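You operate a simulated robot arm through the tools that you are given. There is no shell and no other tool. Be economical: measure what you need, move in short steps, check, and stop when the job is done.

Carry out the task below with a simulated robot arm. There is one attempt and no reset: what you move stays moved.

TASK
Stack the white small box from the top of the work table on top of the grey small box.
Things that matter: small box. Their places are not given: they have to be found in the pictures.

It is judged by the outcome, as a careful person would: the job done as asked, and still so three seconds after it is handed in. It fails if anything else is knocked over, pushed out of place, dropped, spilled or broken.

THE ROBOT
A 7-joint arm with a two-finger parallel gripper, fixed in place. Base frame: the origin is at the foot of the arm, x ahead of it, y to its left, z up; the work surface is at about z = 0. Lengths are in mm, angles in rad, forces in N, time in s.
With the tool pointing down near the work surface it reaches from about 220 to 580 mm from the base axis. Its first joint turns from -1.152 to 1.152 rad. Payload 2.5 kg.
Tool frame: the origin (TCP) lies between the finger pads and is the grasp point; the fingertips stand 23 mm ahead of it; z points along the fingers, y is the line along which they close. The gripper opens to 94 mm. The fingers are 38 mm wide and 10 mm thick; the gripper's body (54 by 96 mm) begins 39 mm behind the TCP.
Orientation is told as [roll, pitch, yaw] about the base's x, y, z axes, in that order, counted from this pose: with the fingers straight down and closing along the base's y, the tool's x points along the base's -x, its y along +y and its z along -z.

THE INTERFACE
- The arm moves only by the tool apply_moves. Its argument "motion" is text: rows parted by semicolons, each of 6 numbers parted by spaces: the shift along the tool's x, y, z in mm, then the turn, a rotation vector about the tool's x, y, z in degrees. In form: x y z wx wy wz; .... A call has 1 to 20 rows; each row shifts and turns the commanded pose from where the row before left it, along the tool's axes as they then stand. "fingers" is the closure, from 0 (fully open) to 1 (shut), set as the call begins (left out, the last holds). A row lasts 0.2 s, in which the tool goes at most 50 mm and 0.15 rad; a call with a longer step from one row to the next is refused whole, and so is a gripper value outside its range. A pose out of reach is approached as far as the arm can. The call stops where the force on the tool passes 40 N (or 10 N more than at its start, if that is more) or the arm is blocked; 0.2 s more then pass. The fingers move at their own pace (about 108 mm/s each) and stop on an object; they squeeze with about 36 N. The grip force told is the motor's: it shows also when the fingers shut on nothing. Time passes only in rows, and 0.2 s behind the last, so rows that do not move let the fingers close. It gives the time, the measured TCP pose, the force on the tool (base axes), the opening and the grip force at its end, in the units of the frame above (readings bear some noise), and new pictures: "views" is both (left out), scene, wrist or none.
- Cameras (640 x 400 px; columns grow to the right, rows downward): "scene" is fixed at [114.8, -401, 551.6]; the picture's right is [0.88, -0.48, 0.00], its down [-0.26, -0.48, -0.84] and it looks along [0.40, 0.74, -0.54] (base axes); focal length 368 px, centre (320, 200). "wrist" rides on the gripper at [-39, 0, -44] in the tool frame; the picture's right is [0.00, -1.00, 0.00], its down [0.97, 0.00, -0.24] and it looks along [0.24, 0.00, 0.97] (tool axes); focal length 218 px, centre (320, 200).
- point_at(camera, pixels): for up to 12 pixels [column, row] of the newest picture of that camera ("zoom" is the newest enlarged one), the place [x, y, z] in the base frame of the surface seen there, good to about 2 mm, but the place of the scene camera against the robot may be out by one fixed shift of up to 12 mm in any direction. No time passes.
- enlarge(camera, box): a new picture of the part [left, top, right, bottom] of that camera's present view, enlarged. No time passes.
- sign_off(): hands the job in; it is judged then, once.

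Work in short steps. Measure before you move; look again where a grasp or a placing could have gone wrong, and mend it. You have 60 turns and 120 pictures in all, the two below and enlarged ones among them. Open the gripper and draw the arm clear of the work before you hand the job in, unless the task says otherwise; then end with one line.

The tools are called after "Request:" as name(argument=value, ...) on one line, values as JSON. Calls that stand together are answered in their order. apply_moves: Moves the arm, as the interface text tells. Its arguments: {"type":"object","properties":{"motion":{"type":"string"},"fingers":{"type":"number"},"views":{"type":"string","enum":["both","scene","wrist","none"]}},"required":["motion"]} The other tools are called the same way: point_at (camera, pixels) gives the place of the surface under pixels of a picture; enlarge (camera, box) takes an enlarged picture of a part of a camera's view; sign_off () hands the job in.

At the start:

```text
clock: 0.0
tool_pos: [354.1, 160.5, 256.8]
orientation: [0.001, 0.0, -0.002]
contact_force: [0.6, -0.7, 0.4]
grip_width: 94.1
grip_force: 0.0
```

scene: 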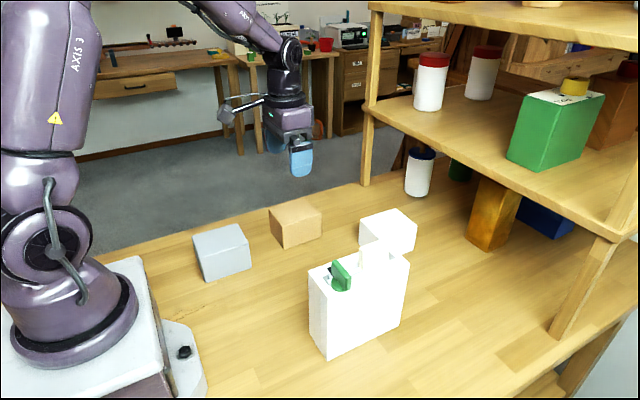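
wrist: 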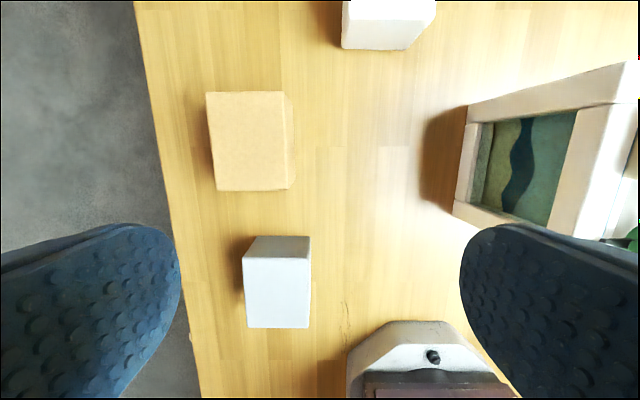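

The scene shows a grey box near (222,252), a tan box near (295,222), a white box near (388,230) and a white holder in front at (358,300). I'll measure the box corners first.

Request:
enlarge(camera="scene", box=[180, 180, 440, 342])

Request:
point_at(camera="wrist", pixels=[[250, 262], [308, 262], [250, 322], [306, 322], [345, 20], [405, 45], [345, 45], [385, 10], [280, 245], [428, 15], [630, 90], [465, 200]])

Request:
point_at(camera="scene", pixels=[[196, 236], [238, 226], [248, 245], [205, 256], [362, 218], [397, 211], [414, 228], [388, 240], [310, 272], [408, 258], [372, 250], [220, 240]])

```text
2.46 times, centred on (310, 261) of scene
```

zoom: 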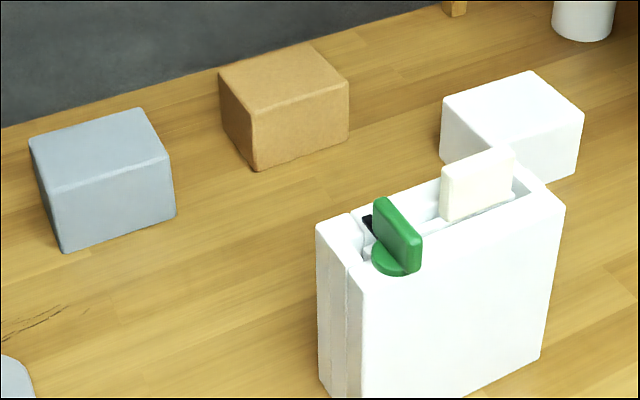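

```text
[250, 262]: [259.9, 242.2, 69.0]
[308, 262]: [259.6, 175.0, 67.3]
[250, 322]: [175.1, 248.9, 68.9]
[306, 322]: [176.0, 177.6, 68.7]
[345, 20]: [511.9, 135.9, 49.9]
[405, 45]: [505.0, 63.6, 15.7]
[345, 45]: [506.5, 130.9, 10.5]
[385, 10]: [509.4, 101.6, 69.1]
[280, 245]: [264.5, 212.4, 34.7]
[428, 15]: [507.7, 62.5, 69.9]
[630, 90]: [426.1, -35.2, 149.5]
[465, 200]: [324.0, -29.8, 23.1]
```

```text
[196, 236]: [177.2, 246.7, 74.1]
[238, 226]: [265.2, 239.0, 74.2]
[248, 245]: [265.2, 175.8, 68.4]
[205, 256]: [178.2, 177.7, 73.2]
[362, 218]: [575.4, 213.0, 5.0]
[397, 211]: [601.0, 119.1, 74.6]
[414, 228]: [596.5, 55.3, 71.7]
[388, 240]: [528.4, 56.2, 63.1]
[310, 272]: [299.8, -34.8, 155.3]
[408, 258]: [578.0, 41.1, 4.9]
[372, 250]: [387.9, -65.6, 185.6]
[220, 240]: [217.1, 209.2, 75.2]
```

Grey box spans about x 173–263, y 175–247 with its top at z 69. The white box's near face is at x≈508 and it spans y 62–133. I'll check the shelf's clearance and move above the white box for a better look.

Request:
point_at(camera="scene", pixels=[[366, 102], [440, 147], [520, 190], [612, 238], [366, 182], [560, 335], [418, 192], [490, 245], [375, 8], [625, 50]])

Request:
apply_moves(motion="-40 -20 0 0 0 0; -40 -20 0 0 0 0; -40 -20 0 0 0 0; 0 0 0 0 0 0; 0 0 0 0 0 0", fingers=0)

```text
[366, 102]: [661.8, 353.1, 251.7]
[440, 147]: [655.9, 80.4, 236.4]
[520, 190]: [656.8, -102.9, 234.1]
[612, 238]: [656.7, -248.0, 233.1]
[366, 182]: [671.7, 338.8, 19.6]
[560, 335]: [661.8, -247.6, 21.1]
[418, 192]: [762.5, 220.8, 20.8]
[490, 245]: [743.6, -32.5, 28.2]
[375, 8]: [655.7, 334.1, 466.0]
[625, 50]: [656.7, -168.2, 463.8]
```

```text
clock: 1.2
tool_pos: [474.3, 101.4, 258.4]
orientation: [-0.001, -0.001, 0.0]
contact_force: [0.4, 0.4, 0.4]
grip_width: 93.7
grip_force: 0.1
```

scene: 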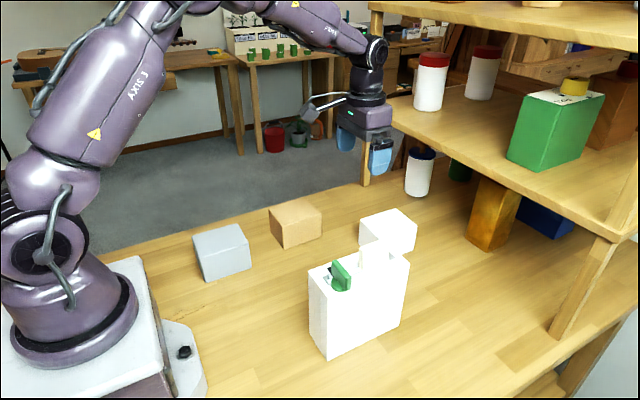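
wrist: 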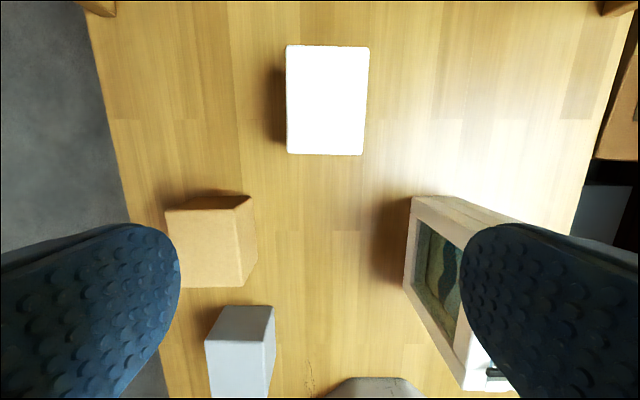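

The white box fills (287–369, 45–155) in the wrist view. I'll measure its top's edges.

Request:
point_at(camera="wrist", pixels=[[291, 50], [365, 52], [361, 148], [291, 148], [328, 100], [290, 100], [365, 100], [328, 49], [328, 148], [415, 200], [320, 153]])

```text
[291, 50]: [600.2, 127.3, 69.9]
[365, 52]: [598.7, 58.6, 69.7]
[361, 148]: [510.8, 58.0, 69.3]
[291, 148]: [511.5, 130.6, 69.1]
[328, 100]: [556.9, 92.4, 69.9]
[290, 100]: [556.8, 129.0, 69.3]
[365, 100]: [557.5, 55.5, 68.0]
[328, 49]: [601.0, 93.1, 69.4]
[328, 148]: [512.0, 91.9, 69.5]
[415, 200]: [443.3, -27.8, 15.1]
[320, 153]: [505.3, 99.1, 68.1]
```

White box: centre ≈ (555, 94), y 56–131, aligned with the axes. I'll go over it at x≈552, lower partway and check.

Request:
apply_moves(motion="-39 -4 0 0 0 0; -39 -3.4 0 0 0 0; 0 0 40 0 0 0; 0 0 40 0 0 0; 0 0 30 0 0 0; 0 0 0 0 0 0; 0 0 0 0 0 0")

```text
clock: 2.8
tool_pos: [550.4, 95.4, 149.1]
orientation: [0.0, 0.002, 0.001]
contact_force: [0.5, 1.4, 0.4]
grip_width: 94.2
grip_force: 0.1
```

scene: 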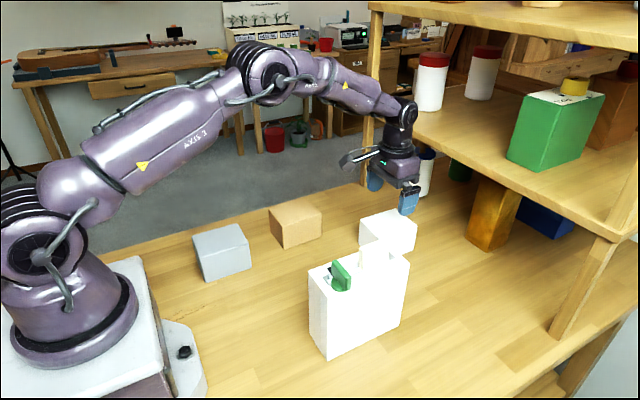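
wrist: 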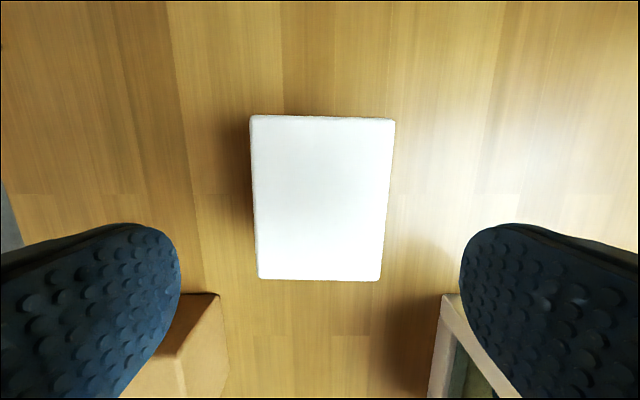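

The box is centred between the fingers (col ≈321). I'll check that the tan box and the holder stay clear of the descending fingers.

Request:
point_at(camera="wrist", pixels=[[210, 296], [200, 340], [445, 296], [253, 120], [391, 124], [378, 275], [262, 275]])

```text
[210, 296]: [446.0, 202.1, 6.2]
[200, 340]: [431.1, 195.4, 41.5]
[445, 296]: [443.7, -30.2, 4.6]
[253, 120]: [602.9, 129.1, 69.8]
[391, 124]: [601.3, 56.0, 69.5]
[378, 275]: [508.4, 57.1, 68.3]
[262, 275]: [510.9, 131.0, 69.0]
```

All clear: the nearest objects end at x≈446. I'll descend to z≈45 and close.

Request:
apply_moves(motion="-2 -2 35 0 0 0; 0 0 35 0 0 0; 0 0 34 0 0 0; 0 0 0 0 0 0; 0 0 0 0 0 0", views="wrist")

Request:
apply_moves(motion="0 0 0 0 0 0; 0 0 0 0 0 0; 0 0 0 0 0 0", fingers=1)

```text
clock: 4.0
tool_pos: [556.2, 93.1, 40.9]
orientation: [0.002, 0.0, -0.001]
contact_force: [0.7, -0.1, 0.4]
grip_width: 94.0
grip_force: 0.0
```

wrist: 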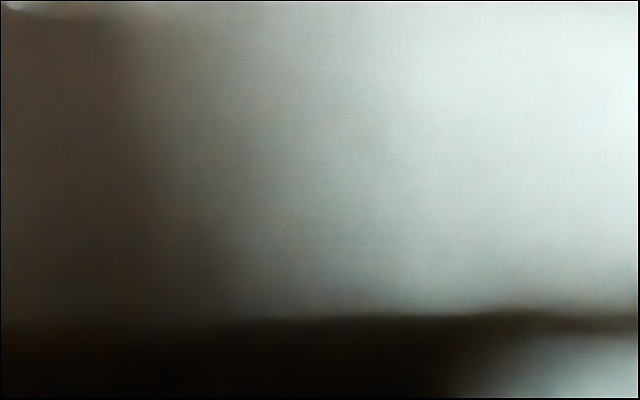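

```text
clock: 4.8
tool_pos: [554.5, 92.5, 40.7]
orientation: [0.0, 0.0, 0.002]
contact_force: [-1.0, 0.9, -0.3]
grip_width: 79.6
grip_force: 36.0
```

scene: 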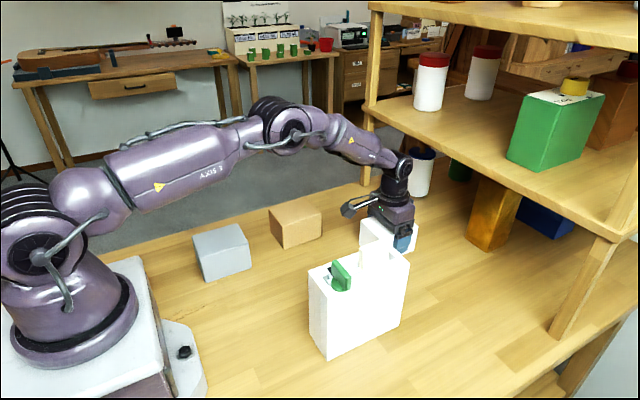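
wrist: 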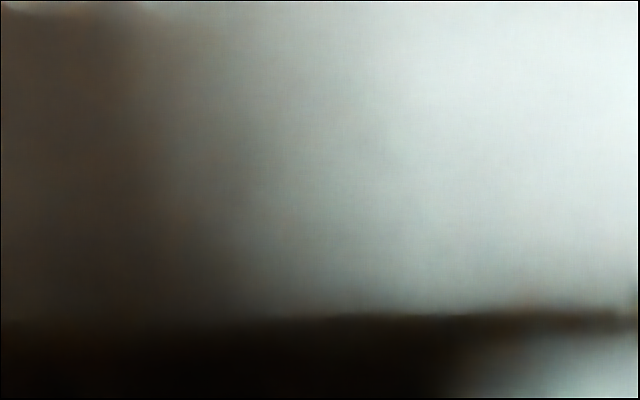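

Gripped at 79.6 mm wide. I'll lift straight up, and measure the grey box more precisely from an enlarged scene view.

Request:
apply_moves(motion="0 0 -20 0 0 0; 0 0 -40 0 0 0; 0 0 -40 0 0 0; 0 0 -40 0 0 0; 0 0 -40 0 0 0; 0 0 0 0 0 0; 0 0 0 0 0 0", views="scene")

Request:
enlarge(camera="scene", box=[182, 212, 262, 292])

```text
clock: 6.4
tool_pos: [556.9, 91.8, 225.4]
orientation: [0.0, -0.001, -0.002]
contact_force: [1.0, -0.7, -0.8]
grip_width: 80.0
grip_force: 35.5
```

scene: 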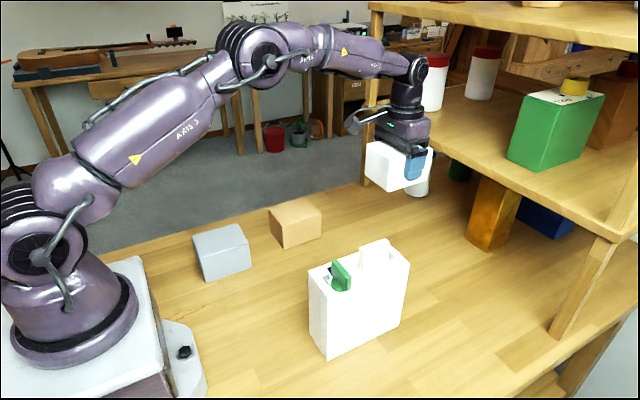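

```text
5.00 times, centred on (222, 252) of scene
```

zoom: 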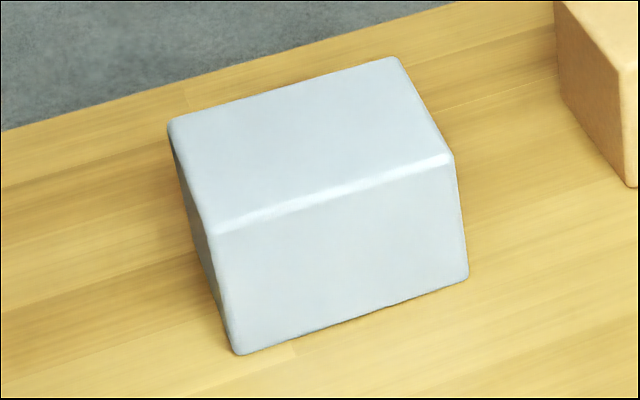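

Request:
point_at(camera="zoom", pixels=[[174, 124], [396, 62], [446, 156], [222, 228], [312, 142], [340, 250], [192, 174], [250, 320], [450, 260], [425, 112]])

Request:
apply_moves(motion="45 15 0 0 0 0; 45 15 0 0 0 0; 45 15 0 0 0 0; 45 15 0 0 0 0; 45 15 0 0 0 0; 45 15 0 0 0 0; 40 15 0 0 0 0; 29 14 0 0 0 0; 0 0 0 0 0 0; 0 0 0 0 0 0")

```text
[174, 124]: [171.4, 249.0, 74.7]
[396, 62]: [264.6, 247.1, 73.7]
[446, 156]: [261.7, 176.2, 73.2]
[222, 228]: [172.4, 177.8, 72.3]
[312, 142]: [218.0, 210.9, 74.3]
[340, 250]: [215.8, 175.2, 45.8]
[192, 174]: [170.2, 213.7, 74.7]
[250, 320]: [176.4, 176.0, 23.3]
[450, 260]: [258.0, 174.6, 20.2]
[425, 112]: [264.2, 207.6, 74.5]
```

```text
clock: 8.6
tool_pos: [214.2, 211.0, 223.9]
orientation: [0.001, 0.0, -0.001]
contact_force: [-0.6, 0.0, -1.2]
grip_width: 79.4
grip_force: 36.1
```

scene: 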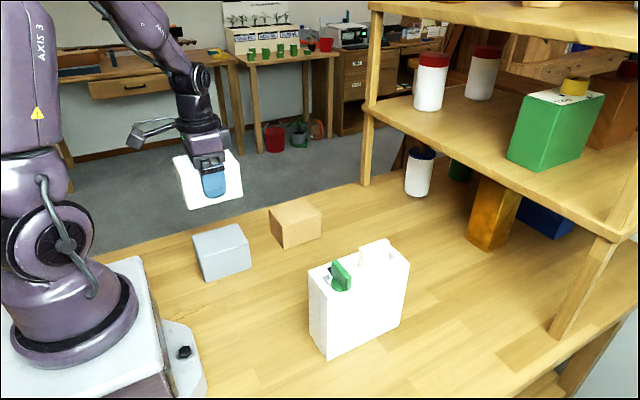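
wrist: 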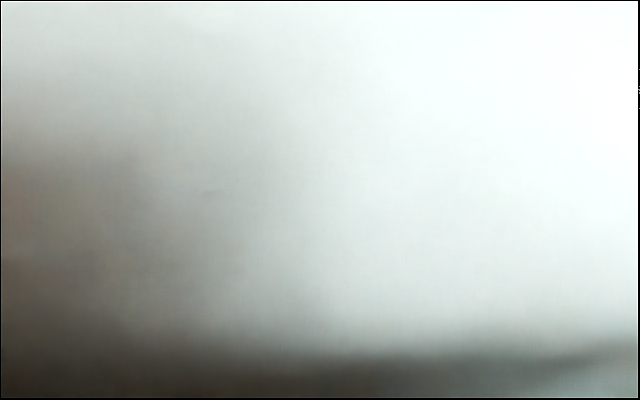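

The grey box's centre is ≈ (217, 212) and the white box hangs above it. I'll lower to about 25 mm above contact (contact expected at TCP z≈110) and compare edges in the scene view.

Request:
apply_moves(motion="-3 1 30 0 0 0; 0 0 30 0 0 0; 0 0 27 0 0 0; 0 0 0 0 0 0; 0 0 0 0 0 0", views="none")

Request:
enlarge(camera="scene", box=[162, 150, 282, 300])

```text
clock: 9.8
tool_pos: [217.5, 210.3, 136.4]
orientation: [0.001, 0.001, 0.001]
contact_force: [0.7, -0.5, -1.3]
grip_width: 79.6
grip_force: 35.8
```

```text
2.67 times, centred on (222, 225) of scene
```

zoom: 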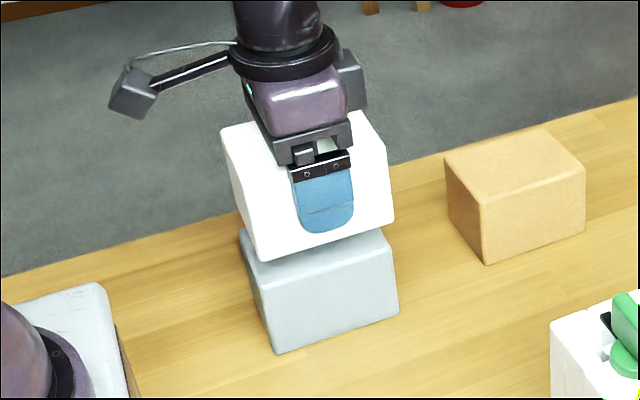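

Request:
point_at(camera="zoom", pixels=[[275, 240], [375, 205], [388, 208], [262, 248], [250, 215], [235, 180], [380, 280], [280, 325], [320, 310], [254, 270], [392, 270], [245, 252]])

```text
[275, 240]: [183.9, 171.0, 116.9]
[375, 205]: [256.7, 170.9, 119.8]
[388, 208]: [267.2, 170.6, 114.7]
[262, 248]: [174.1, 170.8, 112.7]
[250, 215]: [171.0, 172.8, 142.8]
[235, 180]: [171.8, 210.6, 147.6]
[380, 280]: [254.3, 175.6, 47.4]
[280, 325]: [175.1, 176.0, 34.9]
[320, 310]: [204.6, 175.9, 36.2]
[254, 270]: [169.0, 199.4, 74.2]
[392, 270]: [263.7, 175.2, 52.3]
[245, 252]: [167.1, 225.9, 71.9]
```

In the same frame, white's near face is at y≈171 (about 80 mm wide) and grey's at 175.5; the left faces are x≈171 and 169. I'll shift by about -2 in x and +2 in y, then lower gently to contact.

Request:
apply_moves(motion="2 2 6 0 0 0; 0 0 6 0 0 0; 0 0 5 0 0 0; 0 0 3 0 0 0; 0 0 2 0 0 0; 0 0 2 0 0 0; 0 0 0 0 0 0; 0 0 0 0 0 0", views="none")

Request:
enlarge(camera="scene", box=[182, 190, 262, 290])

```text
clock: 11.6
tool_pos: [215.5, 214.1, 111.3]
orientation: [0.0, 0.0, -0.001]
contact_force: [-0.3, -0.4, -1.0]
grip_width: 79.5
grip_force: 36.3
```

```text
4.00 times, centred on (222, 240) of scene
```

zoom: 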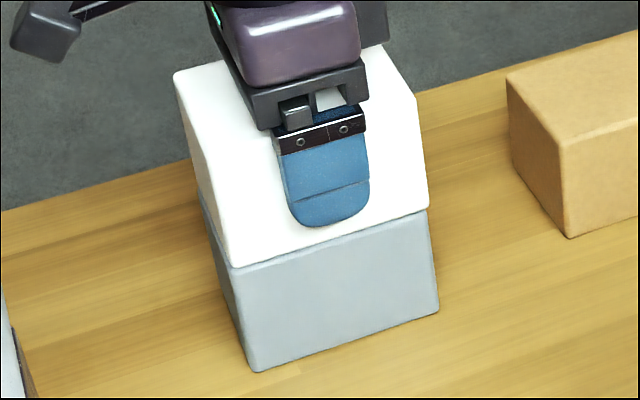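

The white box is well aligned and almost touching. I'll step down 1 mm at a time until the force shows contact.

Request:
apply_moves(motion="0 0 1 0 0 0; 0 0 0 0 0 0", views="none")

Request:
apply_moves(motion="0 0 1 0 0 0; 0 0 0 0 0 0", views="none")

```text
clock: 12.2
tool_pos: [215.5, 213.2, 112.3]
orientation: [-0.001, 0.001, -0.001]
contact_force: [-1.3, -1.4, 5.6]
grip_width: 79.6
grip_force: 36.2
```

```text
clock: 12.8
tool_pos: [217.4, 213.8, 110.2]
orientation: [0.0, -0.003, -0.001]
contact_force: [-6.6, -6.2, 35.8]
grip_width: 79.8
grip_force: 36.1
```

Contact is confirmed at 36 N. I'll ease up 1 mm, then release.

Request:
apply_moves(motion="0 0 -1 0 0 0; 0 0 0 0 0 0", views="none")

Request:
apply_moves(motion="0 0 0 0 0 0; 0 0 0 0 0 0; 0 0 0 0 0 0", fingers=0)

```text
clock: 13.4
tool_pos: [216.7, 214.5, 111.4]
orientation: [0.002, -0.002, 0.0]
contact_force: [2.1, -0.7, 17.1]
grip_width: 79.6
grip_force: 36.1
```

```text
clock: 14.2
tool_pos: [215.8, 213.6, 111.8]
orientation: [0.0, 0.0, 0.001]
contact_force: [-0.4, -0.3, -0.3]
grip_width: 93.7
grip_force: 0.0
```

scene: 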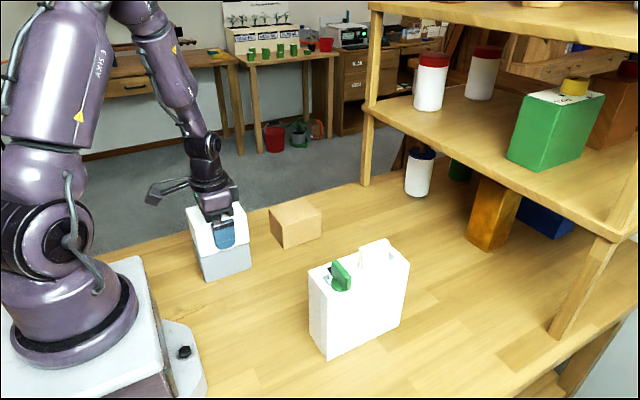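
wrist: 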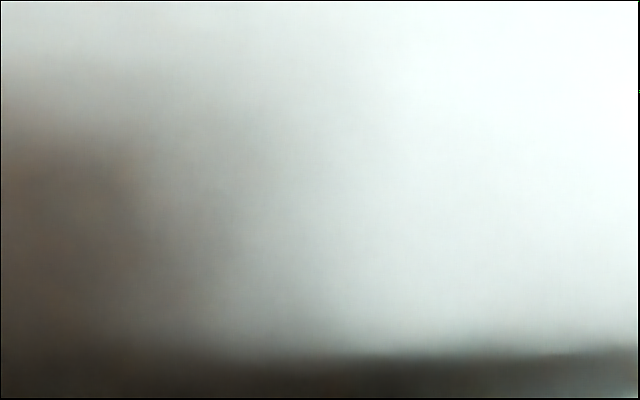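

Released, and the force is zero. I'll draw straight up and then away.

Request:
apply_moves(motion="0 0 -10 0 0 0; 0 0 -20 0 0 0; 0 0 -40 0 0 0; 0 0 -40 0 0 0; 0 0 -40 0 0 0; 0 0 -10 0 0 0; -40 -10 0 0 0 0; -40 -10 0 0 0 0; -40 -10 0 0 0 0; 0 0 0 0 0 0; 0 0 0 0 0 0")

Request:
enlarge(camera="scene", box=[162, 180, 282, 300])

```text
clock: 16.6
tool_pos: [335.4, 182.8, 270.7]
orientation: [0.001, -0.001, 0.002]
contact_force: [0.1, -0.1, -0.9]
grip_width: 94.1
grip_force: 0.1
```

scene: 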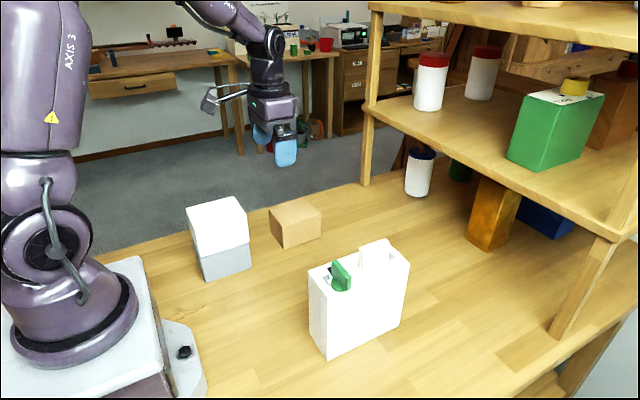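
wrist: 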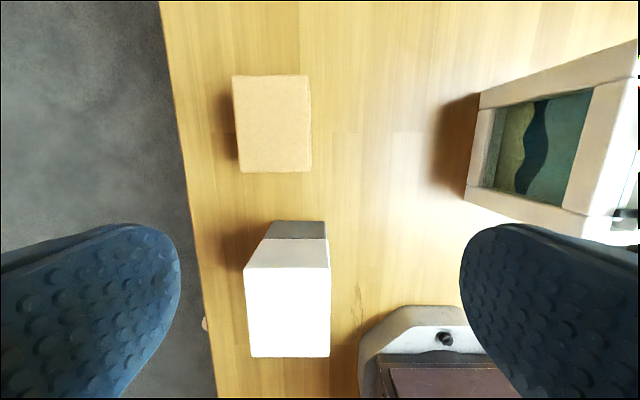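

```text
3.33 times, centred on (222, 240) of scene
```

zoom: 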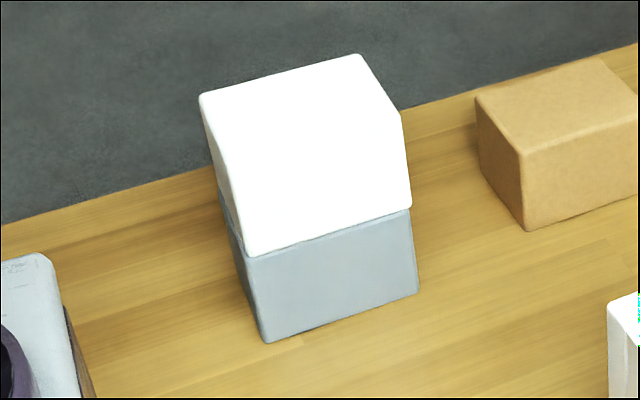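

The white box sits squarely on the grey one, nothing else has moved, and the arm is clear with the gripper open. I'm handing in.

Request:
sign_off()

```text
The job is handed in.
```

The white small box is now stacked squarely on top of the grey small box; nothing else was moved, and the arm is clear with the gripper open.
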